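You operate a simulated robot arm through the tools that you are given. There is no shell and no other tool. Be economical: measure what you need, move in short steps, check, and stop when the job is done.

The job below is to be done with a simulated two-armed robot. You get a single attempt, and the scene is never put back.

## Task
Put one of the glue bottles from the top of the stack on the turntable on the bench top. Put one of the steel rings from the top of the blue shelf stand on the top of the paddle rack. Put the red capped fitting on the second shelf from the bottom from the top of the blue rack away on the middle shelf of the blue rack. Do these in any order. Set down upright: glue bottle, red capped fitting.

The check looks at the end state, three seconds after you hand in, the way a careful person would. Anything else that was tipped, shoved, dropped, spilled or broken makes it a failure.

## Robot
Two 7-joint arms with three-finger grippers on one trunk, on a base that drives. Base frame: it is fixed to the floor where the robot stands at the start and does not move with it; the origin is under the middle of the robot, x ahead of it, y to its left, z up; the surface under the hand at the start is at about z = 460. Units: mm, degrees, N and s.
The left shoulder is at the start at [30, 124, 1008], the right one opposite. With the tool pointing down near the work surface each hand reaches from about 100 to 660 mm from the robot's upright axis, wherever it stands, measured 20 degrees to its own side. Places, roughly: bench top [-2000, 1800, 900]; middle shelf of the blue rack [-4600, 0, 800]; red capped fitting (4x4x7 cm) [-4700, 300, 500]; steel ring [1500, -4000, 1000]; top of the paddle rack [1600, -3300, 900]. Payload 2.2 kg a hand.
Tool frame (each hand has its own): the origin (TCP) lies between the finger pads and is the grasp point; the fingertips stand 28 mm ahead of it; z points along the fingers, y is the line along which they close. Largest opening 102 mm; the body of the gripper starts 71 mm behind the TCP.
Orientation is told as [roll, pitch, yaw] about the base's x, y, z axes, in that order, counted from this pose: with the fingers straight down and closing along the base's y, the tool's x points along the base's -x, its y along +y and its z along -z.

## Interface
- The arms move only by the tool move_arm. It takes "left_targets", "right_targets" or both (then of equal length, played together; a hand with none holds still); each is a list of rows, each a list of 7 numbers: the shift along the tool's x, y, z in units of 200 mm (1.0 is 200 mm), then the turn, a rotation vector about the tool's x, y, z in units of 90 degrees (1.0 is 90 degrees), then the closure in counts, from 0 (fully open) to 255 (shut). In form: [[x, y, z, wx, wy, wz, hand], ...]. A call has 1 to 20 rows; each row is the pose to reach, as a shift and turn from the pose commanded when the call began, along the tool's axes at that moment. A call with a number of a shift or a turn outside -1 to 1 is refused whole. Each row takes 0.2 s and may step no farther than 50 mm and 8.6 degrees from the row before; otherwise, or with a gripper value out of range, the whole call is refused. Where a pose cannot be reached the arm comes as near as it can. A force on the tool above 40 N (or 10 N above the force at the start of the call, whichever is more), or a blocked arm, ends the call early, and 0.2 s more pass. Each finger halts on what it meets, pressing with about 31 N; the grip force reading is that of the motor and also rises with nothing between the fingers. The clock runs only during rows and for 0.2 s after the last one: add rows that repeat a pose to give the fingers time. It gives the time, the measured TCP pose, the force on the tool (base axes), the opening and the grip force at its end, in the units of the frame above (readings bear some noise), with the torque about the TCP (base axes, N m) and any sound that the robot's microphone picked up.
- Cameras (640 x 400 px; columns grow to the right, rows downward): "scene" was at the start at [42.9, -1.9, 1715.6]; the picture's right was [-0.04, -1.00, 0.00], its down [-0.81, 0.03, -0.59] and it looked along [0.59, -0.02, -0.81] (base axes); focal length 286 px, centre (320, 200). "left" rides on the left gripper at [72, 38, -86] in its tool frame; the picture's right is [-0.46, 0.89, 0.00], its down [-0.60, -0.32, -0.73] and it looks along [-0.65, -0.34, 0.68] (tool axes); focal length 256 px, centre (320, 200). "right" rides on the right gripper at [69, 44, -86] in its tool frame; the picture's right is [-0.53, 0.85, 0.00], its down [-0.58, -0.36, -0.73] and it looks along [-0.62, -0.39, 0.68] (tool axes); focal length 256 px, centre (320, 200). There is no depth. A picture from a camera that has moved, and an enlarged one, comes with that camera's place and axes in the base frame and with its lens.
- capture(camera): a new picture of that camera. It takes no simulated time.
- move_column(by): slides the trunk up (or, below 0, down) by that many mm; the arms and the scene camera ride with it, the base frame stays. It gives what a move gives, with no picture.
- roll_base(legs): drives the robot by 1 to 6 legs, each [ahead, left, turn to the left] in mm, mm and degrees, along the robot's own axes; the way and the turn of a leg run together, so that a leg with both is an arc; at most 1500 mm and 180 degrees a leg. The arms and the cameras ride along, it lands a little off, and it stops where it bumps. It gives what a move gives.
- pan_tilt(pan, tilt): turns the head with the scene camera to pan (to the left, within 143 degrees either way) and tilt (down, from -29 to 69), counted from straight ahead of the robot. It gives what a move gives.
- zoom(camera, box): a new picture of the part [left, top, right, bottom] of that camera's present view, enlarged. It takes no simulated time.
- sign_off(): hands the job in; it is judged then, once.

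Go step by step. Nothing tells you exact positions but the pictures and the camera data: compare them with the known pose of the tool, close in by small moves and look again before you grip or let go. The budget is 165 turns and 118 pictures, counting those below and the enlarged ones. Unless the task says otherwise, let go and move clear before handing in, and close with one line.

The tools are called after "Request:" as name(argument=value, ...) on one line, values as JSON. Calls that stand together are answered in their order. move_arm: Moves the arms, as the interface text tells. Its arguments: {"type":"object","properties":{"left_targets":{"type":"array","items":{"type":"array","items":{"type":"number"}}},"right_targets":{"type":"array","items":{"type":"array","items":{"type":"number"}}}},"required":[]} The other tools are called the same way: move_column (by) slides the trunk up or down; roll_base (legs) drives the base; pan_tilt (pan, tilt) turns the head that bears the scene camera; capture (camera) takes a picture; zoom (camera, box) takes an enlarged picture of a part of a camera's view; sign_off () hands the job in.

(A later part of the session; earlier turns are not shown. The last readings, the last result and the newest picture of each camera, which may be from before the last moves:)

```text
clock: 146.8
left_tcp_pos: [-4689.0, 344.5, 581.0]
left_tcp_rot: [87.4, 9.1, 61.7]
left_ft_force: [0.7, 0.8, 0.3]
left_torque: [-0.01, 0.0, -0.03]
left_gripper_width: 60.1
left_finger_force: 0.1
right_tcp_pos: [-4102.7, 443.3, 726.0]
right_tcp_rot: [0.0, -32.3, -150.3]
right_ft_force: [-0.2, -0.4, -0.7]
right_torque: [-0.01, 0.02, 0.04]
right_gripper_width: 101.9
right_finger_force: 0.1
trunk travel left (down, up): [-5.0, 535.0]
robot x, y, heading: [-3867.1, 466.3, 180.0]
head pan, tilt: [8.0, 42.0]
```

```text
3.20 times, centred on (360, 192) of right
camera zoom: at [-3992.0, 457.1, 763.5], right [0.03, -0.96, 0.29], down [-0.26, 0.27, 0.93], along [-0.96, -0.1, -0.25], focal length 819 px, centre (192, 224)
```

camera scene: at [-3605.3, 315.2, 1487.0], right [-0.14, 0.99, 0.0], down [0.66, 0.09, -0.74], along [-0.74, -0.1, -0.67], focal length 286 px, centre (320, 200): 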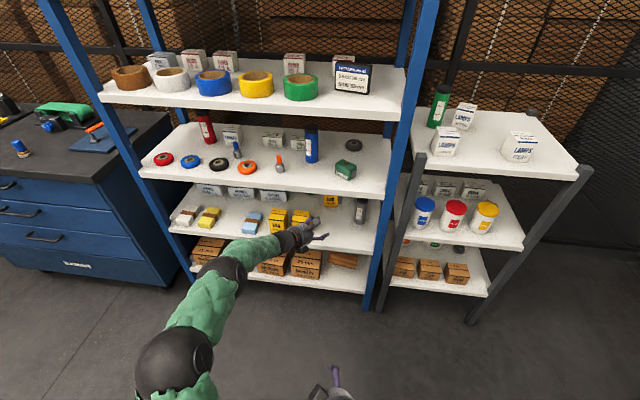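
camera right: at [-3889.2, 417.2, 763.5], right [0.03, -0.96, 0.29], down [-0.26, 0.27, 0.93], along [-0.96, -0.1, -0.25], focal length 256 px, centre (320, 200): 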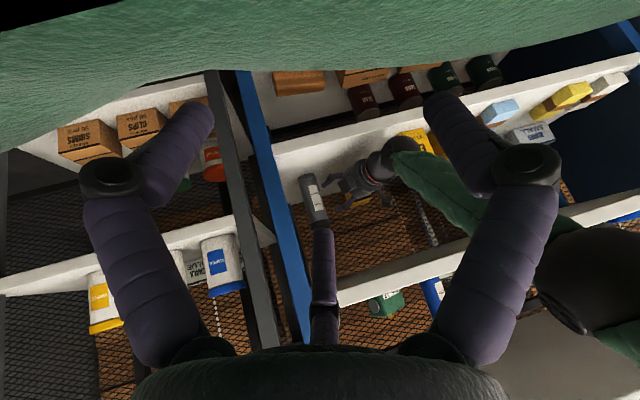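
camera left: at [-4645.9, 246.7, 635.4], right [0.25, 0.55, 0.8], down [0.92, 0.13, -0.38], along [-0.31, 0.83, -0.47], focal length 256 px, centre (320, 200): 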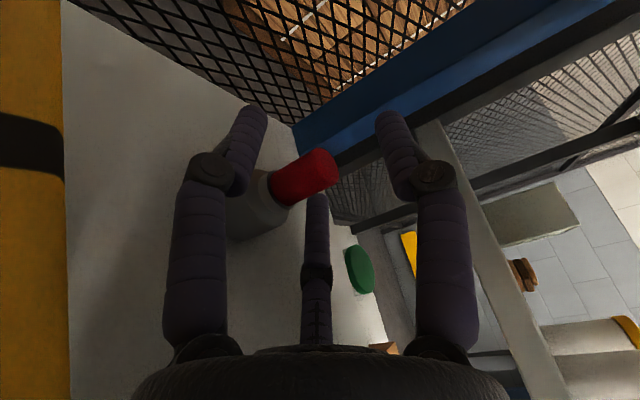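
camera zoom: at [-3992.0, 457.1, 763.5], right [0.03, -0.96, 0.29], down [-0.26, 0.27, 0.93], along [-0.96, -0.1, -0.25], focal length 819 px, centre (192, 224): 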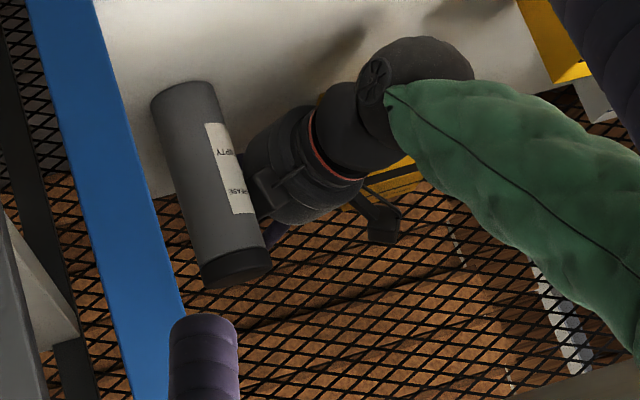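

Now the cap sits well inside, 10 mm ahead of the TCP and centred. Closing.

Request:
move_arm(left_targets=[[0, 0, 0, 0, 0, 0, 130], [0, 0, 0, 0, 0, 0, 155], [0, 0, 0, 0, 0, 0, 180], [0, 0, 0, 0, 0, 0, 205], [0, 0, 0, 0, 0, 0, 255], [0, 0, 0, 0, 0, 0, 255]])

Request:
capture(camera="left")

```text
clock: 148.2
left_tcp_pos: [-4689.0, 344.3, 582.5]
left_tcp_rot: [87.5, 9.0, 61.7]
left_ft_force: [0.2, 0.7, -0.5]
left_torque: [0.04, -0.03, -0.02]
left_gripper_width: 21.8
left_finger_force: 31.2
right_tcp_pos: [-4103.4, 443.8, 727.5]
right_tcp_rot: [0.0, -32.3, -150.4]
right_ft_force: [-0.4, 0.3, 0.2]
right_torque: [0.02, -0.02, -0.05]
right_gripper_width: 101.9
right_finger_force: 0.0
trunk travel left (down, up): [-5.0, 535.0]
robot x, y, heading: [-3868.5, 461.7, 179.8]
head pan, tilt: [8.0, 42.0]
```

```text
31 pictures are left
camera left: at [-4645.7, 246.8, 635.3], right [0.25, 0.55, 0.8], down [0.92, 0.13, -0.38], along [-0.31, 0.83, -0.47], focal length 256 px, centre (320, 200)
```

left: 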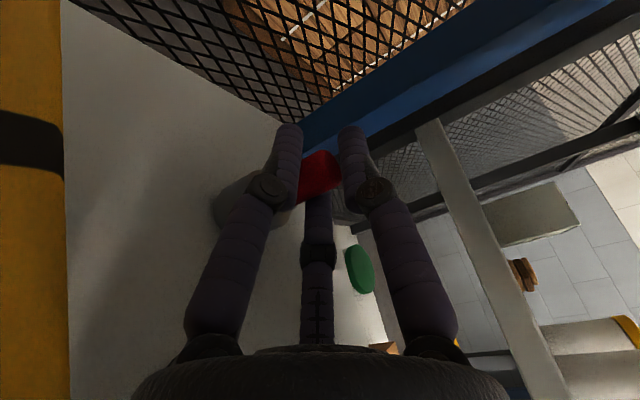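

Gripped at 22 mm. Lift 12 mm and check the hold.

Request:
move_arm(left_targets=[[0.002, 0.015, 0, 0, 0, 0, 255], [0.005, 0.03, 0, 0, 0, 0, 255], [0.01, 0.06, -0.002, 0, 0, 0, 255], [0.01, 0.06, -0.002, 0, 0, 0, 255]])

Request:
capture(camera="left")

```text
clock: 149.2
left_tcp_pos: [-4688.8, 344.6, 594.1]
left_tcp_rot: [87.4, 9.2, 61.7]
left_ft_force: [-0.8, -0.4, -0.6]
left_torque: [0.01, -0.03, -0.02]
left_gripper_width: 21.7
left_finger_force: 30.8
right_tcp_pos: [-4104.5, 443.4, 726.4]
right_tcp_rot: [0.0, -32.2, -150.3]
right_ft_force: [0.2, -0.5, 0.2]
right_torque: [0.0, 0.0, -0.03]
right_gripper_width: 101.9
right_finger_force: 0.0
trunk travel left (down, up): [-5.0, 535.0]
robot x, y, heading: [-3869.2, 464.3, 180.2]
head pan, tilt: [8.0, 42.0]
```

```text
30 pictures are left
camera left: at [-4644.9, 247.1, 647.8], right [0.25, 0.55, 0.8], down [0.92, 0.13, -0.38], along [-0.31, 0.83, -0.47], focal length 256 px, centre (320, 200)
```

left: 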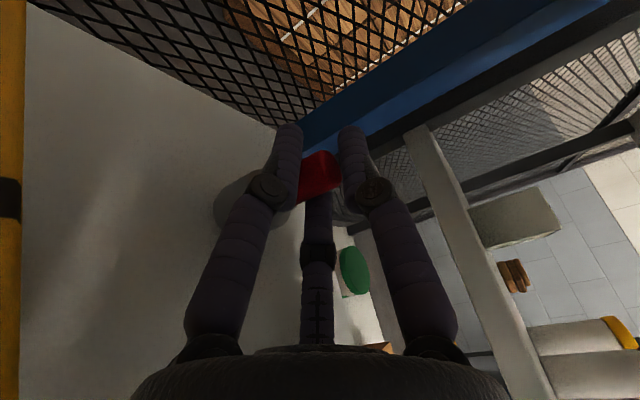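

The fitting is held upright. Retrace the path outwards.

Request:
move_arm(left_targets=[[0.008, 0, -0.065, 0, 0, 0, 255], [0.015, 0, -0.13, 0, 0, 0, 255], [0.015, 0, -0.13, 0, 0, 0, 255]])

Request:
roll_base(legs=[[-42, 15, 0], [-60, 25, 0], [-210, 98, 0]])

Request:
capture(camera="right")

Request:
capture(camera="scene")

```text
clock: 150.0
left_tcp_pos: [-4667.8, 329.8, 596.4]
left_tcp_rot: [87.4, 9.1, 61.7]
left_ft_force: [-0.1, -0.4, -1.9]
left_torque: [0.02, -0.01, 0.02]
left_gripper_width: 21.7
left_finger_force: 30.9
right_tcp_pos: [-4102.5, 442.9, 725.9]
right_tcp_rot: [0.0, -32.2, -150.3]
right_ft_force: [0.0, -0.6, 0.6]
right_torque: [-0.02, -0.03, 0.01]
right_gripper_width: 102.2
right_finger_force: 0.1
trunk travel left (down, up): [-5.0, 535.0]
robot x, y, heading: [-3870.6, 464.0, 179.7]
head pan, tilt: [8.0, 42.0]
```

```text
clock: 152.9
left_tcp_pos: [-4351.5, 191.8, 596.3]
left_tcp_rot: [87.5, 9.2, 61.8]
left_ft_force: [0.2, 1.7, -0.6]
left_torque: [-0.02, -0.01, -0.01]
left_gripper_width: 21.4
left_finger_force: 30.6
right_tcp_pos: [-3788.8, 304.5, 726.9]
right_tcp_rot: [0.0, -32.4, -150.1]
right_ft_force: [0.0, -0.1, 0.2]
right_torque: [0.04, 0.02, 0.03]
right_gripper_width: 102.1
right_finger_force: 0.1
trunk travel left (down, up): [-5.0, 535.0]
robot x, y, heading: [-3554.1, 332.5, -179.9]
head pan, tilt: [8.0, 42.0]
```

```text
29 pictures are left
camera right: at [-3677.3, 319.5, 763.5], right [0.03, -0.96, 0.29], down [-0.27, 0.27, 0.93], along [-0.96, -0.1, -0.25], focal length 256 px, centre (320, 200)
```

right: 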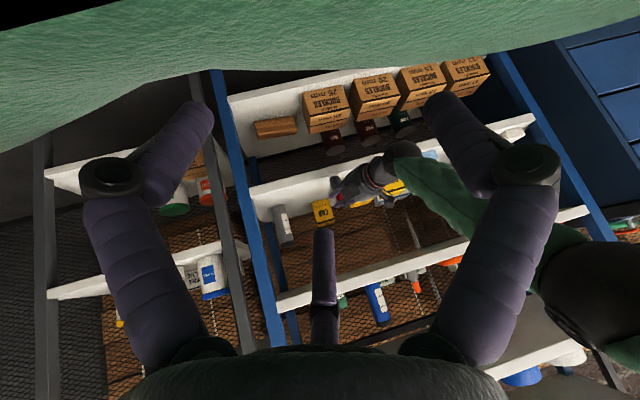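

```text
28 pictures are left
camera scene: at [-3607.7, 317.8, 1487.1], right [-0.14, 0.99, 0.0], down [0.66, 0.09, -0.74], along [-0.74, -0.1, -0.67], focal length 286 px, centre (320, 200)
```

scene: 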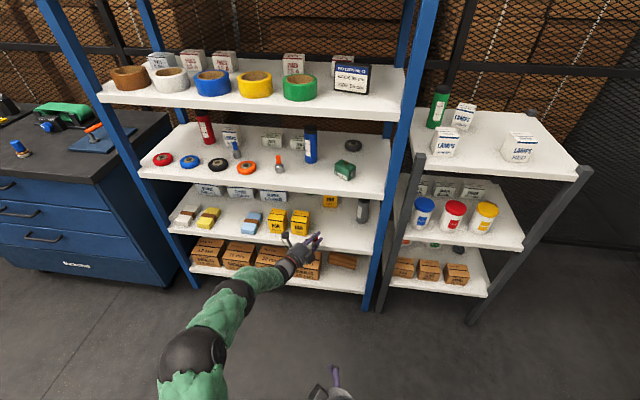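

Safe outside; the cylinder and boxes stand as before. Next: back up a little, raise the trunk about 330 mm to bring the fitting over the middle shelf (top about z = 830), and look at the free spot near (-4440, 150).

Request:
roll_base(legs=[[-60, 0, 0]])

Request:
move_column(by=330)

Request:
capture(camera="scene")

Request:
capture(camera="left")

```text
clock: 153.8
left_tcp_pos: [-4293.2, 190.7, 597.5]
left_tcp_rot: [87.5, 9.3, 61.8]
left_ft_force: [-0.1, 0.0, -1.1]
left_torque: [-0.03, -0.02, -0.01]
left_gripper_width: 21.4
left_finger_force: 31.0
right_tcp_pos: [-3728.7, 306.2, 727.6]
right_tcp_rot: [0.0, -32.3, -150.2]
right_ft_force: [-0.2, 0.0, -0.2]
right_torque: [-0.01, -0.03, 0.01]
right_gripper_width: 102.0
right_finger_force: 0.1
trunk travel left (down, up): [-5.0, 535.0]
robot x, y, heading: [-3493.8, 328.8, -179.7]
head pan, tilt: [8.0, 42.0]
```

```text
clock: 157.1
left_tcp_pos: [-4292.1, 192.3, 927.0]
left_tcp_rot: [87.3, 9.1, 61.9]
left_ft_force: [0.8, -0.3, -1.8]
left_torque: [0.01, -0.03, -0.04]
left_gripper_width: 21.3
left_finger_force: 31.3
right_tcp_pos: [-3728.8, 305.7, 1056.6]
right_tcp_rot: [0.0, -32.3, -150.3]
right_ft_force: [-0.6, 0.2, -0.6]
right_torque: [0.04, 0.02, 0.04]
right_gripper_width: 101.8
right_finger_force: 0.0
trunk travel left (down, up): [-335.0, 205.0]
robot x, y, heading: [-3492.5, 324.1, -179.7]
head pan, tilt: [8.0, 42.0]
```

```text
27 pictures are left
camera scene: at [-3548.2, 317.9, 1816.9], right [-0.14, 0.99, 0.0], down [0.66, 0.09, -0.74], along [-0.74, -0.1, -0.67], focal length 286 px, centre (320, 200)
```

scene: 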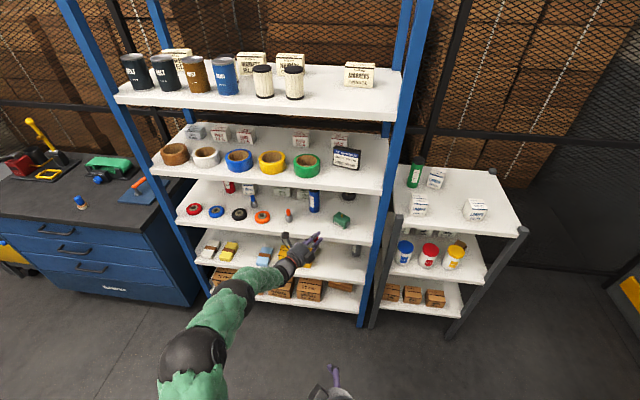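

```text
26 pictures are left
camera left: at [-4249.1, 93.5, 979.8], right [0.25, 0.55, 0.8], down [0.92, 0.13, -0.38], along [-0.31, 0.83, -0.47], focal length 256 px, centre (320, 200)
```

left: 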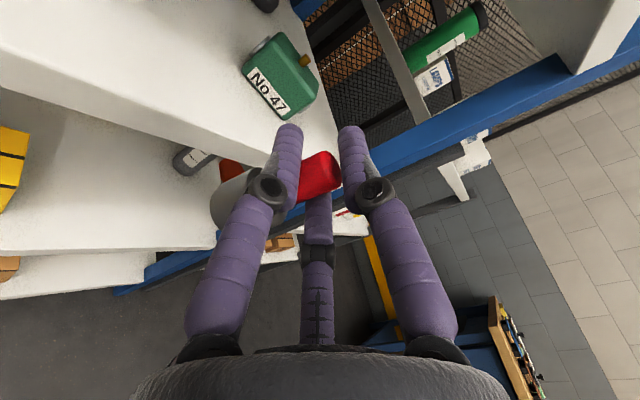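

The spot in front of the blue bottle is free. Drive the fitting over it.

Request:
roll_base(legs=[[141, 47, 0]])

Request:
capture(camera="left")

Request:
zoom(camera="scene", box=[220, 170, 380, 270])

```text
clock: 158.5
left_tcp_pos: [-4435.1, 146.9, 925.0]
left_tcp_rot: [87.3, 9.1, 61.7]
left_ft_force: [0.3, 0.4, -1.1]
left_torque: [0.05, 0.02, 0.0]
left_gripper_width: 21.4
left_finger_force: 30.7
right_tcp_pos: [-3870.9, 259.5, 1056.6]
right_tcp_rot: [0.0, -32.2, -150.3]
right_ft_force: [-0.5, -0.1, -1.3]
right_torque: [-0.02, -0.05, -0.02]
right_gripper_width: 102.0
right_finger_force: 0.0
trunk travel left (down, up): [-335.0, 205.0]
robot x, y, heading: [-3636.4, 283.3, 180.1]
head pan, tilt: [8.0, 42.0]
```

```text
25 pictures are left
camera left: at [-4391.7, 48.2, 978.9], right [0.25, 0.55, 0.8], down [0.92, 0.13, -0.38], along [-0.31, 0.83, -0.47], focal length 256 px, centre (320, 200)
```

left: 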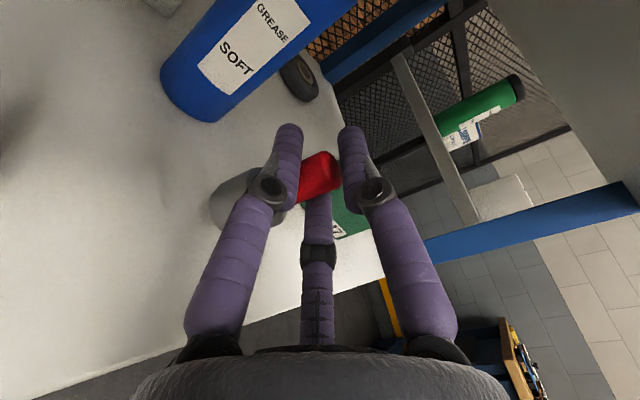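

```text
4.00 times, centred on (300, 220) of scene
camera zoom: at [-3691.3, 270.3, 1816.9], right [-0.14, 0.99, 0.0], down [0.66, 0.09, -0.74], along [-0.73, -0.1, -0.67], focal length 1143 px, centre (400, 120)
```

zoom: 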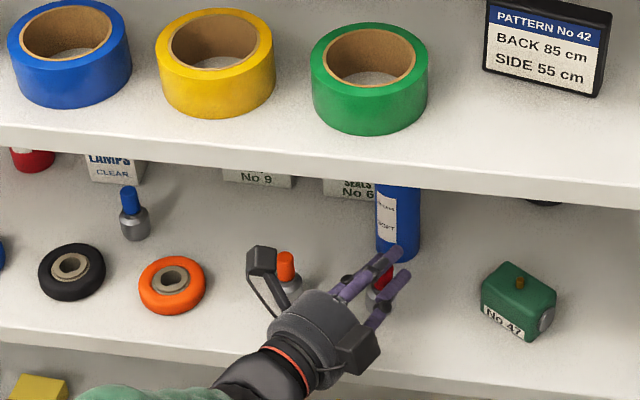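

Spot confirmed. Lower 25 mm, then creep to contact.

Request:
move_arm(left_targets=[[-0.008, -0.05, 0.002, 0, 0, 0, 255], [-0.0165, -0.1, 0.004, 0, 0, 0, 255], [-0.021, -0.124, 0.005, 0, 0, 0, 255], [-0.021, -0.124, 0.005, 0, 0, 0, 255]])

Request:
move_arm(left_targets=[[-0.0017, -0.01, 0, 0, 0, 0, 255], [-0.0033, -0.02, 0, 0, 0, 0, 255]])

Request:
move_arm(left_targets=[[-0.0017, -0.01, 0, 0, 0, 0, 255], [-0.0033, -0.02, 0, 0, 0, 0, 255]])

Request:
move_arm(left_targets=[[-0.0017, -0.01, 0, 0, 0, 0, 255], [-0.0033, -0.02, 0, 0, 0, 0, 255]])

```text
clock: 159.5
left_tcp_pos: [-4434.6, 146.6, 902.6]
left_tcp_rot: [87.5, 9.2, 61.6]
left_ft_force: [0.0, 0.2, 1.7]
left_torque: [0.07, -0.01, 0.01]
left_gripper_width: 21.3
left_finger_force: 30.7
right_tcp_pos: [-3869.3, 259.6, 1057.1]
right_tcp_rot: [0.0, -32.3, -150.4]
right_ft_force: [-0.6, 0.4, 0.2]
right_torque: [0.0, 0.01, -0.01]
right_gripper_width: 101.6
right_finger_force: 0.0
trunk travel left (down, up): [-335.0, 205.0]
robot x, y, heading: [-3633.1, 281.1, 180.1]
head pan, tilt: [8.0, 42.0]
```

```text
clock: 160.1
left_tcp_pos: [-4434.2, 146.0, 901.8]
left_tcp_rot: [87.9, 9.4, 61.7]
left_ft_force: [-0.9, 0.5, 14.6]
left_torque: [0.23, 0.04, 0.0]
left_gripper_width: 21.4
left_finger_force: 30.9
right_tcp_pos: [-3868.3, 259.2, 1056.4]
right_tcp_rot: [0.0, -32.5, -150.4]
right_ft_force: [0.7, 0.0, -0.9]
right_torque: [-0.01, 0.0, 0.04]
right_gripper_width: 102.2
right_finger_force: 0.0
trunk travel left (down, up): [-335.0, 205.0]
robot x, y, heading: [-3632.6, 275.6, 179.8]
head pan, tilt: [8.0, 42.0]
```

```text
clock: 160.7
left_tcp_pos: [-4435.0, 144.6, 901.1]
left_tcp_rot: [88.2, 9.6, 61.9]
left_ft_force: [-7.2, -2.4, 30.8]
left_torque: [0.21, 0.31, 0.08]
left_gripper_width: 21.1
left_finger_force: 30.7
right_tcp_pos: [-3867.5, 259.8, 1057.1]
right_tcp_rot: [0.0, -32.4, -150.4]
right_ft_force: [0.2, 0.5, 0.8]
right_torque: [0.0, 0.0, 0.02]
right_gripper_width: 102.0
right_finger_force: 0.0
trunk travel left (down, up): [-335.0, 205.0]
robot x, y, heading: [-3635.5, 281.7, 180.0]
head pan, tilt: [8.0, 42.0]
```

```text
clock: 161.3
left_tcp_pos: [-4434.2, 143.4, 899.8]
left_tcp_rot: [88.3, 9.7, 61.9]
left_ft_force: [-6.4, -1.6, 36.6]
left_torque: [0.27, 0.22, 0.05]
left_gripper_width: 21.9
left_finger_force: 30.6
right_tcp_pos: [-3867.8, 259.4, 1057.7]
right_tcp_rot: [0.0, -32.4, -150.5]
right_ft_force: [0.5, 0.1, -0.9]
right_torque: [-0.02, -0.02, 0.01]
right_gripper_width: 102.2
right_finger_force: 0.0
trunk travel left (down, up): [-335.0, 205.0]
robot x, y, heading: [-3637.6, 281.6, 179.9]
head pan, tilt: [8.0, 42.0]
```

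Contact at about 902.6. Relieve the pressing, then open slowly.

Request:
move_arm(left_targets=[[0.004, 0.025, 0, 0, 0, 0, 255], [0.009, 0.052, 0, 0, 0, 0, 255], [0.009, 0.055, 0, 0, 0, 0, 255]])

Request:
move_arm(left_targets=[[0, 0, 0, 0, 0, 0, 215], [0, 0, 0, 0, 0, 0, 195], [0, 0, 0, 0, 0, 0, 170], [0, 0, 0, 0, 0, 0, 140], [0, 0, 0, 0, 0, 0, 100], [0, 0, 0, 0, 0, 0, 70], [0, 0, 0, 0, 0, 0, 70]])

Request:
capture(camera="left")

```text
clock: 162.1
left_tcp_pos: [-4431.3, 146.8, 899.1]
left_tcp_rot: [87.3, 9.1, 61.7]
left_ft_force: [-0.1, -4.7, 14.1]
left_torque: [-0.09, 0.07, 0.04]
left_gripper_width: 22.0
left_finger_force: 30.9
right_tcp_pos: [-3867.4, 259.0, 1056.3]
right_tcp_rot: [-0.1, -32.2, -150.4]
right_ft_force: [0.3, 0.8, -0.2]
right_torque: [-0.01, 0.0, -0.01]
right_gripper_width: 102.0
right_finger_force: 0.0
trunk travel left (down, up): [-335.0, 205.0]
robot x, y, heading: [-3640.7, 282.3, 179.9]
head pan, tilt: [8.0, 42.0]
```

```text
clock: 163.7
left_tcp_pos: [-4435.1, 146.7, 900.4]
left_tcp_rot: [87.4, 9.2, 61.6]
left_ft_force: [0.6, 0.1, 0.8]
left_torque: [-0.01, -0.01, 0.01]
left_gripper_width: 74.2
left_finger_force: 0.0
right_tcp_pos: [-3869.3, 259.2, 1056.4]
right_tcp_rot: [0.0, -32.3, -150.4]
right_ft_force: [-0.1, 0.3, -0.1]
right_torque: [-0.02, -0.01, 0.06]
right_gripper_width: 102.0
right_finger_force: 0.1
trunk travel left (down, up): [-335.0, 205.0]
robot x, y, heading: [-3634.9, 277.6, 179.8]
head pan, tilt: [8.0, 42.0]
```

```text
23 pictures are left
camera left: at [-4389.9, 49.2, 953.4], right [0.25, 0.55, 0.8], down [0.92, 0.13, -0.38], along [-0.31, 0.83, -0.47], focal length 256 px, centre (320, 200)
```

left: 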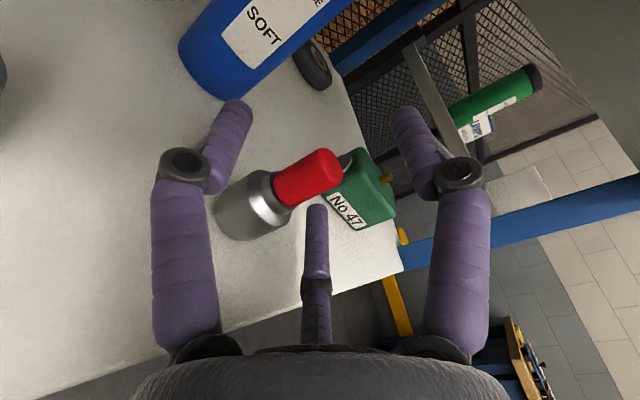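

The fitting stands upright on the middle shelf. Withdraw straight back along the tool axis.

Request:
move_arm(left_targets=[[0, 0, -0.1, 0, 0, 0, 70], [0, 0, -0.25, 0, 0, 0, 70], [0, 0, -0.4, 0, 0, 0, 70], [0, 0, -0.4, 0, 0, 0, 70]])

Request:
roll_base(legs=[[-80, 40, 0]])

Request:
pan_tilt(pan=-5, tilt=42)

Request:
capture(camera="scene")

```text
clock: 164.7
left_tcp_pos: [-4363.1, 111.5, 901.7]
left_tcp_rot: [87.4, 9.3, 61.6]
left_ft_force: [-0.1, 0.5, -0.2]
left_torque: [0.02, 0.0, 0.0]
left_gripper_width: 73.8
left_finger_force: 0.1
right_tcp_pos: [-3869.5, 259.0, 1055.9]
right_tcp_rot: [-0.1, -32.2, -150.4]
right_ft_force: [0.0, 0.1, 0.0]
right_torque: [-0.01, -0.04, 0.01]
right_gripper_width: 101.9
right_finger_force: 0.1
trunk travel left (down, up): [-335.0, 205.0]
robot x, y, heading: [-3638.1, 280.7, 180.0]
head pan, tilt: [8.0, 42.0]
```

```text
clock: 165.8
left_tcp_pos: [-4280.8, 68.1, 902.1]
left_tcp_rot: [87.5, 9.2, 61.7]
left_ft_force: [0.5, 0.5, 0.2]
left_torque: [0.04, 0.01, -0.02]
left_gripper_width: 74.0
left_finger_force: 0.1
right_tcp_pos: [-3787.7, 218.3, 1056.8]
right_tcp_rot: [-0.2, -32.3, -150.3]
right_ft_force: [1.1, -0.8, 0.0]
right_torque: [0.05, 0.05, 0.02]
right_gripper_width: 101.7
right_finger_force: 0.1
trunk travel left (down, up): [-335.0, 205.0]
robot x, y, heading: [-3552.1, 240.7, -180.0]
head pan, tilt: [8.0, 42.0]
```

```text
clock: 166.5
left_tcp_pos: [-4282.5, 68.6, 902.5]
left_tcp_rot: [87.4, 9.1, 61.7]
left_ft_force: [-0.3, 0.4, 0.0]
left_torque: [-0.01, -0.01, 0.01]
left_gripper_width: 74.0
left_finger_force: 0.1
right_tcp_pos: [-3788.3, 218.8, 1056.8]
right_tcp_rot: [0.0, -32.4, -150.4]
right_ft_force: [-0.3, 0.8, -0.1]
right_torque: [0.01, 0.0, 0.03]
right_gripper_width: 102.2
right_finger_force: 0.0
trunk travel left (down, up): [-335.0, 205.0]
robot x, y, heading: [-3550.8, 238.7, -180.2]
head pan, tilt: [-5.0, 42.0]
```

```text
22 pictures are left
camera scene: at [-3609.2, 249.7, 1817.0], right [0.09, 1.0, 0.0], down [0.67, -0.06, -0.74], along [-0.74, 0.06, -0.67], focal length 286 px, centre (320, 200)
```

scene: 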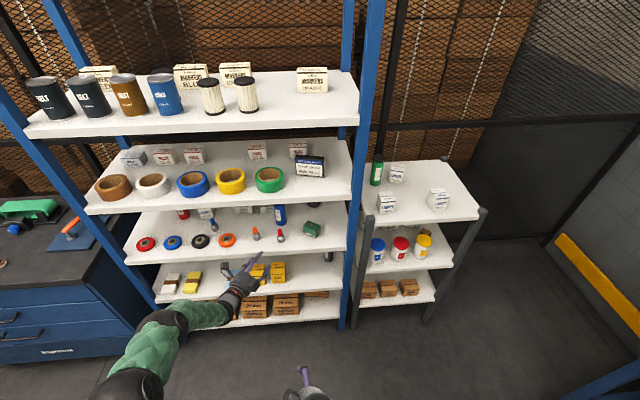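

The red capped fitting is upright on the middle shelf. Now the ring: I tuck the left arm, set the right hand pointing down again and drive back out of the aisle.

Request:
move_arm(left_targets=[[0, 0, -0.1, 0, 0, 0, 70], [0, 0, -0.3, 0, 0, 0, 70], [0, 0, -0.5, 0, 0, 0, 70], [0, 0, -0.7, 0, 0, 0, 70], [0, 0, -0.9, 0, 0, 0, 70]], right_targets=[[0, 0, 0, 0, 0.09, 0, 0], [0, 0, 0, 0, 0.18, 0, 0], [0, 0, 0, 0, 0.27, 0, 0], [0, 0, 0, 0, 0.36, 0, 0], [0, 0, 0, 0, 0.36, 0, 0]])

Request:
move_arm(right_targets=[[0, -0.1, 0, 0, 0, 0.08, 0], [0, -0.2, 0, 0, 0, 0.16, 0], [0, -0.3, 0, 0, 0, 0.24, 0], [0, -0.4, 0, 0, 0, 0.32, 0], [0, -0.5, 0, 0, 0, 0.33, 0]])

Request:
roll_base(legs=[[0, -660, 0]])

```text
clock: 167.7
left_tcp_pos: [-4120.6, -13.9, 911.7]
left_tcp_rot: [87.5, 9.1, 61.6]
left_ft_force: [-0.3, 0.4, 0.1]
left_torque: [0.02, 0.01, 0.01]
left_gripper_width: 74.1
left_finger_force: 0.0
right_tcp_pos: [-3788.7, 218.6, 1057.4]
right_tcp_rot: [-0.1, 0.1, -150.3]
right_ft_force: [0.3, -0.6, -0.5]
right_torque: [0.01, 0.03, 0.0]
right_gripper_width: 102.0
right_finger_force: 0.0
trunk travel left (down, up): [-335.0, 205.0]
robot x, y, heading: [-3555.4, 238.2, -179.9]
head pan, tilt: [-5.0, 42.0]
```

```text
clock: 168.9
left_tcp_pos: [-4121.7, -13.4, 909.8]
left_tcp_rot: [87.4, 9.2, 61.6]
left_ft_force: [0.2, 0.0, -0.1]
left_torque: [-0.01, -0.02, 0.0]
left_gripper_width: 74.2
left_finger_force: 0.0
right_tcp_pos: [-3839.1, 305.0, 1056.9]
right_tcp_rot: [0.0, 0.1, 179.9]
right_ft_force: [0.1, 0.8, 0.5]
right_torque: [-0.03, -0.01, -0.02]
right_gripper_width: 102.2
right_finger_force: 0.0
trunk travel left (down, up): [-335.0, 205.0]
robot x, y, heading: [-3555.3, 239.0, -180.0]
head pan, tilt: [-5.0, 42.0]
```

```text
clock: 172.6
left_tcp_pos: [-4124.1, 648.2, 912.1]
left_tcp_rot: [87.5, 9.2, 61.7]
left_ft_force: [0.6, 0.3, -0.2]
left_torque: [0.0, 0.0, 0.02]
left_gripper_width: 74.0
left_finger_force: 0.0
right_tcp_pos: [-3837.9, 966.6, 1056.0]
right_tcp_rot: [0.1, 0.1, -180.0]
right_ft_force: [0.1, -0.6, 0.4]
right_torque: [-0.02, 0.0, 0.02]
right_gripper_width: 102.2
right_finger_force: 0.0
trunk travel left (down, up): [-335.0, 205.0]
robot x, y, heading: [-3555.3, 902.0, -180.2]
head pan, tilt: [-5.0, 42.0]
```

Request:
roll_base(legs=[[-1500, 0, 0], [-1300, 0, 0]])

Request:
roll_base(legs=[[0, 600, 0], [0, 0, 90]])

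Request:
pan_tilt(pan=15, tilt=25)

Request:
capture(camera="scene")

```text
clock: 186.3
left_tcp_pos: [-1287.1, 688.0, 911.7]
left_tcp_rot: [87.6, 9.2, 62.4]
left_ft_force: [0.2, -0.8, -1.4]
left_torque: [0.01, -0.01, 0.0]
left_gripper_width: 74.2
left_finger_force: 0.0
right_tcp_pos: [-1005.4, 1009.5, 1055.7]
right_tcp_rot: [-0.1, 0.1, -179.2]
right_ft_force: [0.4, -0.6, 0.3]
right_torque: [-0.01, 0.07, -0.01]
right_gripper_width: 102.1
right_finger_force: 0.0
trunk travel left (down, up): [-335.0, 205.0]
robot x, y, heading: [-725.3, 950.7, -179.3]
head pan, tilt: [-5.0, 42.0]
```

```text
clock: 193.6
left_tcp_pos: [-420.1, -186.8, 910.7]
left_tcp_rot: [87.5, 9.3, 155.7]
left_ft_force: [-0.2, -0.2, 0.7]
left_torque: [-0.03, 0.01, 0.0]
left_gripper_width: 74.0
left_finger_force: 0.0
right_tcp_pos: [-755.8, 77.0, 1056.4]
right_tcp_rot: [0.1, 0.1, -86.0]
right_ft_force: [-0.1, 0.5, 0.1]
right_torque: [-0.04, 0.04, 0.0]
right_gripper_width: 101.9
right_finger_force: 0.0
trunk travel left (down, up): [-335.0, 205.0]
robot x, y, heading: [-711.0, 362.1, -85.9]
head pan, tilt: [-5.0, 42.0]
```

```text
clock: 194.4
left_tcp_pos: [-419.1, -186.8, 911.9]
left_tcp_rot: [87.4, 9.3, 155.7]
left_ft_force: [-0.1, 0.3, -0.5]
left_torque: [0.02, 0.0, 0.02]
left_gripper_width: 73.9
left_finger_force: 0.1
right_tcp_pos: [-755.9, 76.2, 1056.5]
right_tcp_rot: [0.0, 0.1, -86.1]
right_ft_force: [0.5, -0.7, 0.1]
right_torque: [0.01, -0.03, 0.01]
right_gripper_width: 101.9
right_finger_force: 0.1
trunk travel left (down, up): [-335.0, 205.0]
robot x, y, heading: [-713.6, 368.0, -86.0]
head pan, tilt: [15.0, 25.0]
```

```text
21 pictures are left
camera scene: at [-685.4, 306.8, 1843.2], right [-0.95, -0.32, 0.0], down [-0.14, 0.4, -0.91], along [0.29, -0.86, -0.42], focal length 286 px, centre (320, 200)
```

scene: 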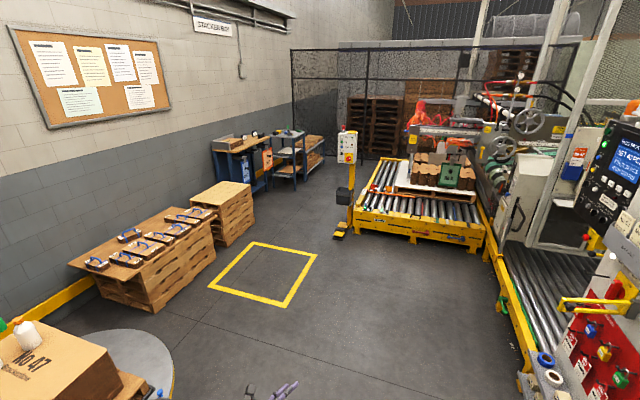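

The way is clear: corridor between the conveyor and the pallets leads to the benches at the far wall. Drive there.

Request:
roll_base(legs=[[1400, 0, -4], [900, 1300, 0], [900, 0, 0]])

Request:
pan_tilt(pan=35, tilt=30)

Request:
capture(camera="scene")

```text
refused: leg 2 is longer than a leg can be; nothing moved
```

```text
clock: 195.2
left_tcp_pos: [-420.1, -184.9, 910.7]
left_tcp_rot: [87.5, 9.2, 155.6]
left_ft_force: [-0.3, 0.0, 0.3]
left_torque: [-0.02, 0.01, -0.03]
left_gripper_width: 74.0
left_finger_force: 0.1
right_tcp_pos: [-754.9, 76.5, 1055.3]
right_tcp_rot: [0.0, 0.1, -86.0]
right_ft_force: [-0.6, -0.4, 0.3]
right_torque: [-0.01, 0.01, 0.01]
right_gripper_width: 101.9
right_finger_force: 0.1
trunk travel left (down, up): [-335.0, 205.0]
robot x, y, heading: [-713.8, 363.0, -85.9]
head pan, tilt: [35.0, 30.0]
```

```text
20 pictures are left
camera scene: at [-658.5, 323.5, 1835.4], right [-0.78, -0.63, 0.0], down [-0.31, 0.39, -0.87], along [0.54, -0.67, -0.5], focal length 286 px, centre (320, 200)
```

scene: 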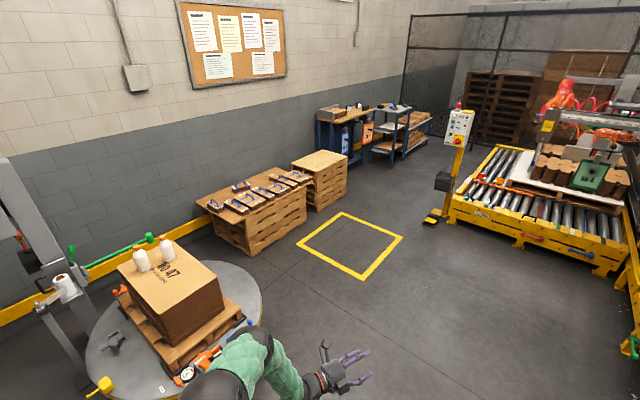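

Request:
roll_base(legs=[[1400, 0, -4], [450, 650, 0], [450, 650, 0], [850, 0, 0]])

Request:
pan_tilt(pan=50, tilt=30)

Request:
capture(camera="scene")

```text
clock: 214.2
left_tcp_pos: [803.5, -3419.6, 910.7]
left_tcp_rot: [87.4, 9.2, 150.0]
left_ft_force: [0.2, -0.4, -0.4]
left_torque: [0.01, -0.02, 0.03]
left_gripper_width: 74.0
left_finger_force: 0.0
right_tcp_pos: [493.6, -3125.2, 1055.9]
right_tcp_rot: [0.1, 0.1, -91.8]
right_ft_force: [0.1, 0.0, 0.3]
right_torque: [0.01, 0.04, 0.02]
right_gripper_width: 102.1
right_finger_force: 0.1
trunk travel left (down, up): [-335.0, 205.0]
robot x, y, heading: [563.2, -2843.6, -91.8]
head pan, tilt: [35.0, 30.0]
```

```text
clock: 214.9
left_tcp_pos: [802.5, -3418.9, 911.0]
left_tcp_rot: [87.5, 9.3, 150.0]
left_ft_force: [-0.2, 0.0, 0.0]
left_torque: [0.03, 0.0, 0.03]
left_gripper_width: 74.0
left_finger_force: 0.0
right_tcp_pos: [493.9, -3123.8, 1056.6]
right_tcp_rot: [0.0, 0.0, -91.8]
right_ft_force: [-0.4, -0.1, -0.2]
right_torque: [-0.02, 0.01, -0.01]
right_gripper_width: 101.9
right_finger_force: 0.0
trunk travel left (down, up): [-335.0, 205.0]
robot x, y, heading: [561.0, -2841.7, -91.8]
head pan, tilt: [50.0, 30.0]
```

```text
19 pictures are left
camera scene: at [633.2, -2873.1, 1835.3], right [-0.67, -0.75, 0.0], down [-0.37, 0.33, -0.87], along [0.65, -0.58, -0.5], focal length 286 px, centre (320, 200)
```

scene: 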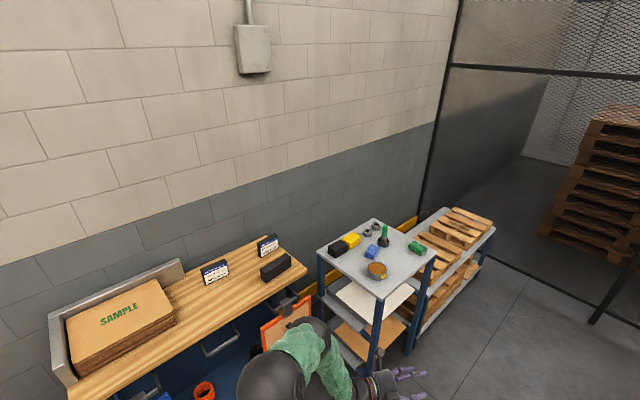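

I see the blue shelf stand with small items on top (two rings near its back corner) and the wooden-topped paddle rack to its left. Enlarge.

Request:
zoom(camera="scene", box=[310, 200, 450, 290])

```text
4.44 times, centred on (380, 245) of scene
camera zoom: at [633.2, -2873.1, 1835.3], right [-0.67, -0.75, 0.0], down [-0.37, 0.33, -0.87], along [0.65, -0.58, -0.5], focal length 1270 px, centre (53, 0)
```

zoom: 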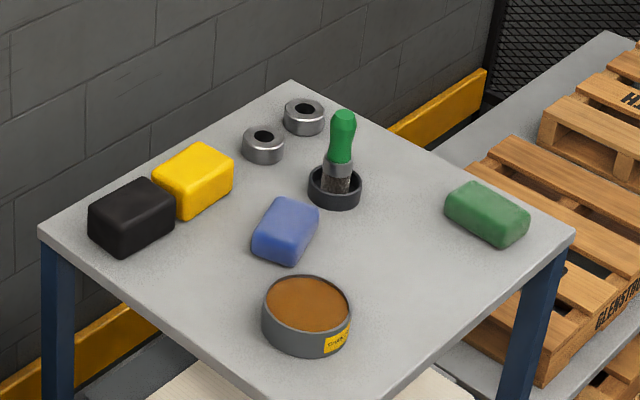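

Both rings are on the stand's back part. I turn to face the wall, tuck the left arm further and move in front of the stand for a second view to fix the height.

Request:
move_arm(left_targets=[[0, 0, -0.2, 0, 0, 0, 70], [0, 0, -0.4, 0, 0, 0, 70], [0, 0, -0.6, 0, 0, 0, 70]])

Request:
roll_base(legs=[[0, 0, 91.8], [-60, -950, 0]])

Request:
pan_tilt(pan=0, tilt=40)

Request:
capture(camera="scene")

```text
clock: 215.7
left_tcp_pos: [862.4, -3315.6, 914.0]
left_tcp_rot: [87.5, 9.2, 149.8]
left_ft_force: [0.4, -0.2, 0.0]
left_torque: [-0.03, -0.01, 0.03]
left_gripper_width: 74.0
left_finger_force: 0.0
right_tcp_pos: [494.1, -3124.4, 1056.5]
right_tcp_rot: [-0.1, 0.0, -91.8]
right_ft_force: [-0.1, 0.7, 0.0]
right_torque: [-0.01, 0.04, 0.02]
right_gripper_width: 101.9
right_finger_force: 0.0
trunk travel left (down, up): [-335.0, 205.0]
robot x, y, heading: [566.8, -2844.3, -91.9]
head pan, tilt: [50.0, 30.0]
```

```text
clock: 224.6
left_tcp_pos: [971.1, -3486.3, 914.8]
left_tcp_rot: [87.4, 9.3, -118.3]
left_ft_force: [-0.5, 0.3, -0.8]
left_torque: [0.0, 0.04, 0.04]
left_gripper_width: 74.4
left_finger_force: 0.1
right_tcp_pos: [791.9, -3858.5, 1055.7]
right_tcp_rot: [0.0, 0.1, 0.2]
right_ft_force: [0.2, -0.7, 0.0]
right_torque: [0.02, -0.01, -0.01]
right_gripper_width: 101.7
right_finger_force: 0.1
trunk travel left (down, up): [-335.0, 205.0]
robot x, y, heading: [507.8, -3796.8, 0.1]
head pan, tilt: [50.0, 30.0]
```

```text
clock: 225.8
left_tcp_pos: [971.1, -3485.4, 913.2]
left_tcp_rot: [87.5, 9.3, -118.3]
left_ft_force: [-0.2, 0.4, 0.4]
left_torque: [0.0, -0.02, 0.01]
left_gripper_width: 74.2
left_finger_force: 0.0
right_tcp_pos: [792.3, -3859.1, 1056.6]
right_tcp_rot: [-0.1, 0.1, 0.2]
right_ft_force: [0.3, 0.1, 0.7]
right_torque: [0.0, 0.03, 0.02]
right_gripper_width: 102.1
right_finger_force: 0.2
trunk travel left (down, up): [-335.0, 205.0]
robot x, y, heading: [507.4, -3795.4, -0.0]
head pan, tilt: [0.0, 40.0]
```

```text
17 pictures are left
camera scene: at [563.5, -3795.1, 1820.0], right [0.0, -1.0, 0.0], down [-0.64, 0.0, -0.77], along [0.77, 0.0, -0.64], focal length 286 px, centre (320, 200)
```

scene: 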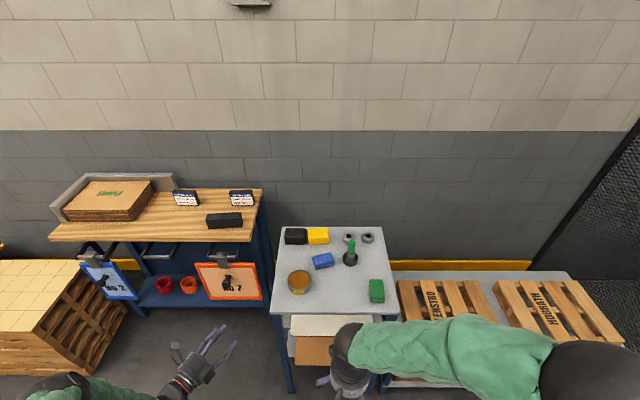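

Triangulation: rings at about (1413, -3917) and (1418, -3998), top z ≈ 900, stand top ≈ 885. I take the second one. Raise the trunk, drive closer, and extend the right hand with the wrist turned so its camera stays away from the brush.

Request:
move_column(by=110)

Request:
roll_base(legs=[[271, -83, 0]])

Request:
move_arm(right_targets=[[-0.2, -0.04, 0, 0, 0, -0.09, 60], [-0.4, -0.08, 0, 0, 0, -0.18, 60], [-0.6, -0.12, 0, 0, 0, -0.27, 60], [-0.8, -0.16, 0, 0, 0, -0.36, 60], [-1.0, -0.2, 0, 0, 0, -0.45, 60], [-1.0, -0.25, 0, 0, 0, -0.54, 60], [-1.0, -0.285, 0, 0, 0, -0.63, 60], [-1.0, -0.285, 0, 0, 0, -0.66, 60]])

```text
clock: 227.2
left_tcp_pos: [970.8, -3485.3, 1023.9]
left_tcp_rot: [87.5, 9.2, -118.2]
left_ft_force: [0.5, 0.2, 0.5]
left_torque: [0.0, 0.05, -0.01]
left_gripper_width: 74.0
left_finger_force: 0.1
right_tcp_pos: [792.1, -3858.3, 1165.3]
right_tcp_rot: [-0.1, 0.2, 0.1]
right_ft_force: [0.1, -0.5, -0.7]
right_torque: [-0.02, -0.04, 0.01]
right_gripper_width: 102.1
right_finger_force: 0.1
trunk travel left (down, up): [-445.0, 95.0]
robot x, y, heading: [510.1, -3797.0, 0.0]
head pan, tilt: [0.0, 40.0]
```

```text
clock: 229.2
left_tcp_pos: [1236.9, -3565.2, 1023.9]
left_tcp_rot: [87.4, 9.2, -118.0]
left_ft_force: [-0.1, -0.2, 0.9]
left_torque: [-0.03, 0.0, 0.0]
left_gripper_width: 74.1
left_finger_force: 0.1
right_tcp_pos: [1059.4, -3940.6, 1165.5]
right_tcp_rot: [0.0, 0.1, 0.2]
right_ft_force: [0.7, -0.1, 0.2]
right_torque: [0.0, 0.03, 0.0]
right_gripper_width: 102.0
right_finger_force: 0.1
trunk travel left (down, up): [-445.0, 95.0]
robot x, y, heading: [776.8, -3875.4, 0.4]
head pan, tilt: [0.0, 40.0]
```

```text
clock: 230.9
left_tcp_pos: [1235.5, -3564.2, 1024.1]
left_tcp_rot: [87.5, 9.3, -118.1]
left_ft_force: [0.1, 0.0, 0.7]
left_torque: [0.03, 0.02, 0.01]
left_gripper_width: 73.9
left_finger_force: 0.0
right_tcp_pos: [1258.5, -3995.0, 1166.6]
right_tcp_rot: [0.1, 0.2, 59.8]
right_ft_force: [0.0, -0.4, -0.4]
right_torque: [0.02, -0.01, 0.0]
right_gripper_width: 77.7
right_finger_force: 0.0
trunk travel left (down, up): [-445.0, 95.0]
robot x, y, heading: [775.8, -3877.1, 0.7]
head pan, tilt: [0.0, 40.0]
```

Request:
move_arm(right_targets=[[-0.09, -0.17, 0, 0, 0, 0, 60], [-0.19, -0.34, 0, 0, 0, 0, 60], [-0.28, -0.51, 0.0, 0, 0, 0, 60], [-0.377, -0.677, 0.1, 0, 0, 0, 60], [-0.377, -0.677, 0.3, 0, 0, 0, 60], [-0.377, -0.677, 0.5, 0, 0, 0, 60], [-0.377, -0.677, 0.7, 0, 0, 0, 60], [-0.377, -0.677, 0.7, 0, 0, 0, 60]])

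Request:
capture(camera="right")

Request:
capture(camera="scene")

```text
clock: 232.8
left_tcp_pos: [1235.7, -3566.8, 1024.0]
left_tcp_rot: [87.5, 9.3, -118.0]
left_ft_force: [-0.2, 1.2, 0.2]
left_torque: [0.0, -0.02, 0.01]
left_gripper_width: 74.2
left_finger_force: 0.0
right_tcp_pos: [1414.5, -3998.3, 1025.4]
right_tcp_rot: [-0.1, 0.1, 59.5]
right_ft_force: [0.5, 0.0, 0.9]
right_torque: [-0.01, 0.0, 0.02]
right_gripper_width: 77.9
right_finger_force: 0.1
trunk travel left (down, up): [-445.0, 95.0]
robot x, y, heading: [776.4, -3881.8, 0.0]
head pan, tilt: [0.0, 40.0]
```

```text
16 pictures are left
camera right: at [1340.5, -4035.5, 1112.0], right [-0.46, 0.89, 0.0], down [0.61, 0.31, 0.73], along [0.65, 0.34, -0.68], focal length 256 px, centre (320, 200)
```

right: 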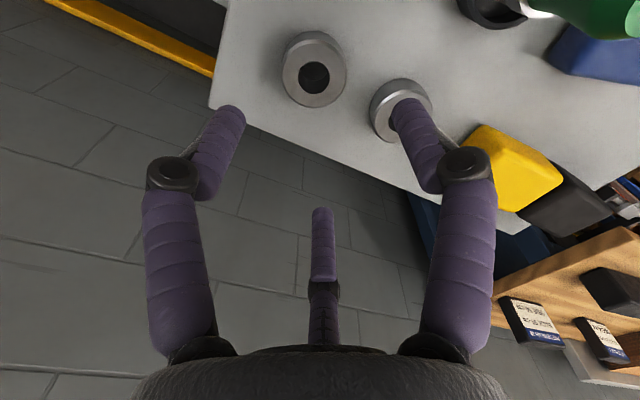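

```text
15 pictures are left
camera scene: at [828.9, -3876.8, 1930.1], right [0.0, -1.0, 0.0], down [-0.64, 0.0, -0.77], along [0.77, 0.0, -0.64], focal length 286 px, centre (320, 200)
```

scene: 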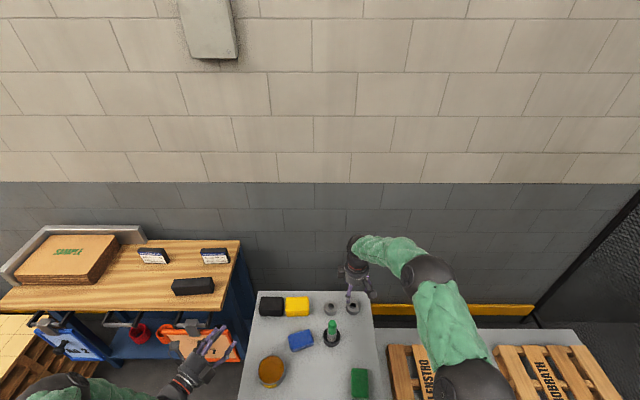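

Ring centre is at about (1412, -4003). Descend to z ≈ 940 over it.

Request:
move_arm(right_targets=[[0.026, 0, 0.15, 0, 0, 0, 60], [0.026, 0, 0.3, 0, 0, 0, 60], [0.026, 0, 0.425, 0, 0, 0, 60], [0.026, 0, 0.425, 0, 0, 0, 60]])

Request:
capture(camera="right")

```text
clock: 233.8
left_tcp_pos: [1235.2, -3564.9, 1024.4]
left_tcp_rot: [87.5, 9.2, -118.1]
left_ft_force: [-0.5, -0.9, 0.4]
left_torque: [0.03, 0.0, -0.02]
left_gripper_width: 73.8
left_finger_force: 0.1
right_tcp_pos: [1410.3, -4003.8, 942.4]
right_tcp_rot: [0.1, 0.1, 59.6]
right_ft_force: [-0.2, 0.2, 0.6]
right_torque: [-0.01, -0.03, 0.0]
right_gripper_width: 77.7
right_finger_force: 0.0
trunk travel left (down, up): [-445.0, 95.0]
robot x, y, heading: [771.1, -3880.0, 0.3]
head pan, tilt: [0.0, 40.0]
```

```text
14 pictures are left
camera right: at [1336.8, -4040.6, 1029.2], right [-0.46, 0.89, 0.0], down [0.61, 0.31, 0.73], along [0.65, 0.34, -0.68], focal length 256 px, centre (320, 200)
```

right: 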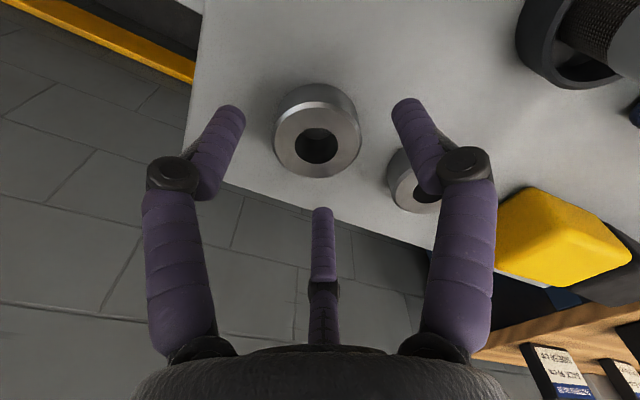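

The ring is centred, its top about 36 mm below the TCP. Descend 13 mm more and close.

Request:
move_arm(right_targets=[[0, 0, 0.03, 0, 0, 0, 60], [0, 0, 0.05, 0, 0, 0, 60], [0, 0, 0.066, 0, 0, 0, 60], [0, 0, 0.066, 0, 0, 0, 60]])

Request:
move_arm(right_targets=[[0, 0, 0, 0, 0, 0, 90], [0, 0, 0, 0, 0, 0, 115], [0, 0, 0, 0, 0, 0, 140], [0, 0, 0, 0, 0, 0, 180], [0, 0, 0, 0, 0, 0, 255], [0, 0, 0, 0, 0, 0, 255]])

Request:
capture(camera="right")

```text
clock: 234.8
left_tcp_pos: [1235.5, -3565.2, 1024.7]
left_tcp_rot: [87.4, 9.2, -118.1]
left_ft_force: [0.6, 0.0, 0.4]
left_torque: [0.02, 0.0, -0.02]
left_gripper_width: 74.2
left_finger_force: 0.2
right_tcp_pos: [1410.2, -4003.4, 928.4]
right_tcp_rot: [0.0, 0.1, 59.7]
right_ft_force: [0.0, -0.1, -0.9]
right_torque: [0.04, 0.0, -0.01]
right_gripper_width: 78.1
right_finger_force: 0.0
trunk travel left (down, up): [-445.0, 95.0]
robot x, y, heading: [773.9, -3875.7, 0.3]
head pan, tilt: [0.0, 40.0]
```

```text
clock: 236.2
left_tcp_pos: [1236.1, -3565.3, 1024.7]
left_tcp_rot: [87.4, 9.2, -118.1]
left_ft_force: [-0.3, -0.6, 0.8]
left_torque: [-0.02, 0.01, -0.01]
left_gripper_width: 73.9
left_finger_force: 0.1
right_tcp_pos: [1411.2, -4004.6, 929.4]
right_tcp_rot: [0.1, 0.0, 59.6]
right_ft_force: [1.3, 0.2, 3.9]
right_torque: [0.01, -0.04, 0.01]
right_gripper_width: 51.3
right_finger_force: 31.4
trunk travel left (down, up): [-445.0, 95.0]
robot x, y, heading: [776.7, -3879.7, 0.6]
head pan, tilt: [0.0, 40.0]
```

```text
13 pictures are left
camera right: at [1336.9, -4040.9, 1016.1], right [-0.46, 0.89, 0.0], down [0.61, 0.31, 0.73], along [0.65, 0.34, -0.68], focal length 256 px, centre (320, 200)
```

right: 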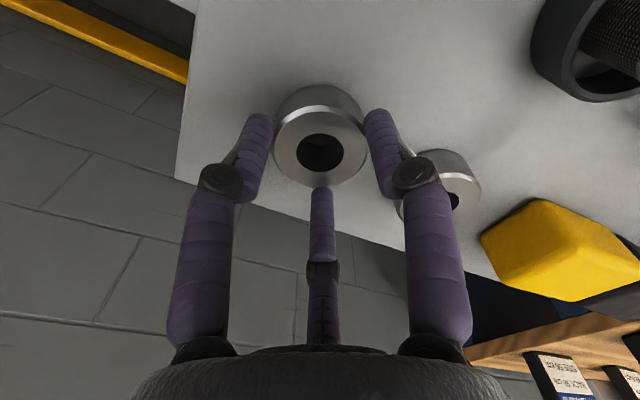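

Gripped at 51 mm. Lift.

Request:
move_arm(right_targets=[[0, 0, -0.03, 0, 0, 0, 255], [0, 0, -0.1, 0, 0, 0, 255], [0, 0, -0.3, 0, 0, 0, 255], [0, 0, -0.5, 0, 0, 0, 255], [0, 0, -0.7, 0, 0, 0, 255], [0, 0, -0.9, 0, 0, 0, 255]])

Request:
capture(camera="right")

```text
clock: 237.6
left_tcp_pos: [1235.3, -3563.9, 1025.0]
left_tcp_rot: [87.5, 9.2, -117.9]
left_ft_force: [-0.5, -0.9, 0.5]
left_torque: [-0.01, 0.01, 0.01]
left_gripper_width: 73.9
left_finger_force: 0.1
right_tcp_pos: [1407.0, -4002.1, 1106.6]
right_tcp_rot: [0.2, 0.1, 59.7]
right_ft_force: [-0.5, -1.0, -4.6]
right_torque: [0.03, -0.01, 0.0]
right_gripper_width: 51.2
right_finger_force: 30.9
trunk travel left (down, up): [-445.0, 95.0]
robot x, y, heading: [776.4, -3880.3, 0.3]
head pan, tilt: [0.0, 40.0]
```

```text
12 pictures are left
camera right: at [1334.5, -4039.3, 1194.1], right [-0.46, 0.89, 0.0], down [0.61, 0.31, 0.73], along [0.65, 0.34, -0.68], focal length 256 px, centre (320, 200)
```

right: 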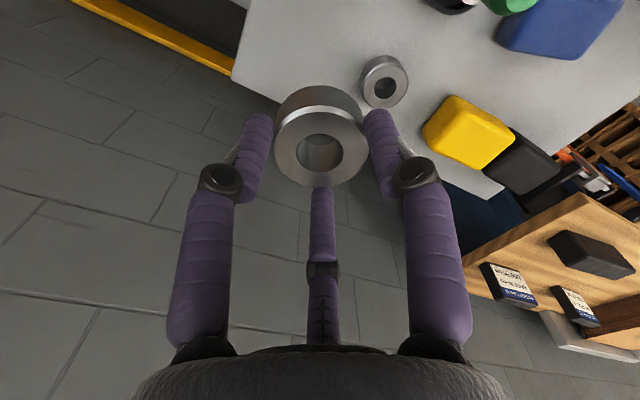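

The ring is held. Table top of the paddle rack triangulates to z ≈ 855, with a free patch around (1525, -3145) between the black box and the stack. Back out, shift left, and drive forward short of it.

Request:
roll_base(legs=[[-400, 0, 0], [0, 857, 0], [460, 0, 0]])

Request:
capture(camera="scene")

```text
clock: 246.6
left_tcp_pos: [1279.3, -2689.6, 1024.3]
left_tcp_rot: [87.3, 9.3, -117.3]
left_ft_force: [-0.2, -0.8, 0.0]
left_torque: [-0.01, 0.05, -0.01]
left_gripper_width: 74.0
left_finger_force: 0.0
right_tcp_pos: [1457.9, -3124.1, 1105.6]
right_tcp_rot: [0.1, 0.1, 60.4]
right_ft_force: [0.8, 0.3, -3.1]
right_torque: [0.01, 0.02, 0.03]
right_gripper_width: 51.0
right_finger_force: 30.8
trunk travel left (down, up): [-445.0, 95.0]
robot x, y, heading: [821.9, -3006.7, 1.1]
head pan, tilt: [0.0, 40.0]
```

```text
11 pictures are left
camera scene: at [878.3, -3005.8, 1929.9], right [0.02, -1.0, 0.0], down [-0.64, -0.01, -0.77], along [0.77, 0.01, -0.64], focal length 286 px, centre (320, 200)
```

scene: 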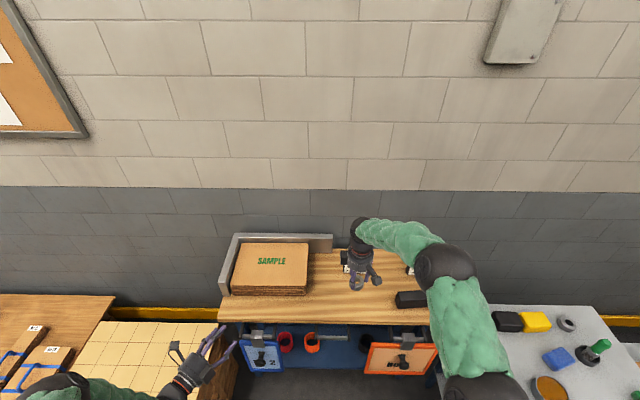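

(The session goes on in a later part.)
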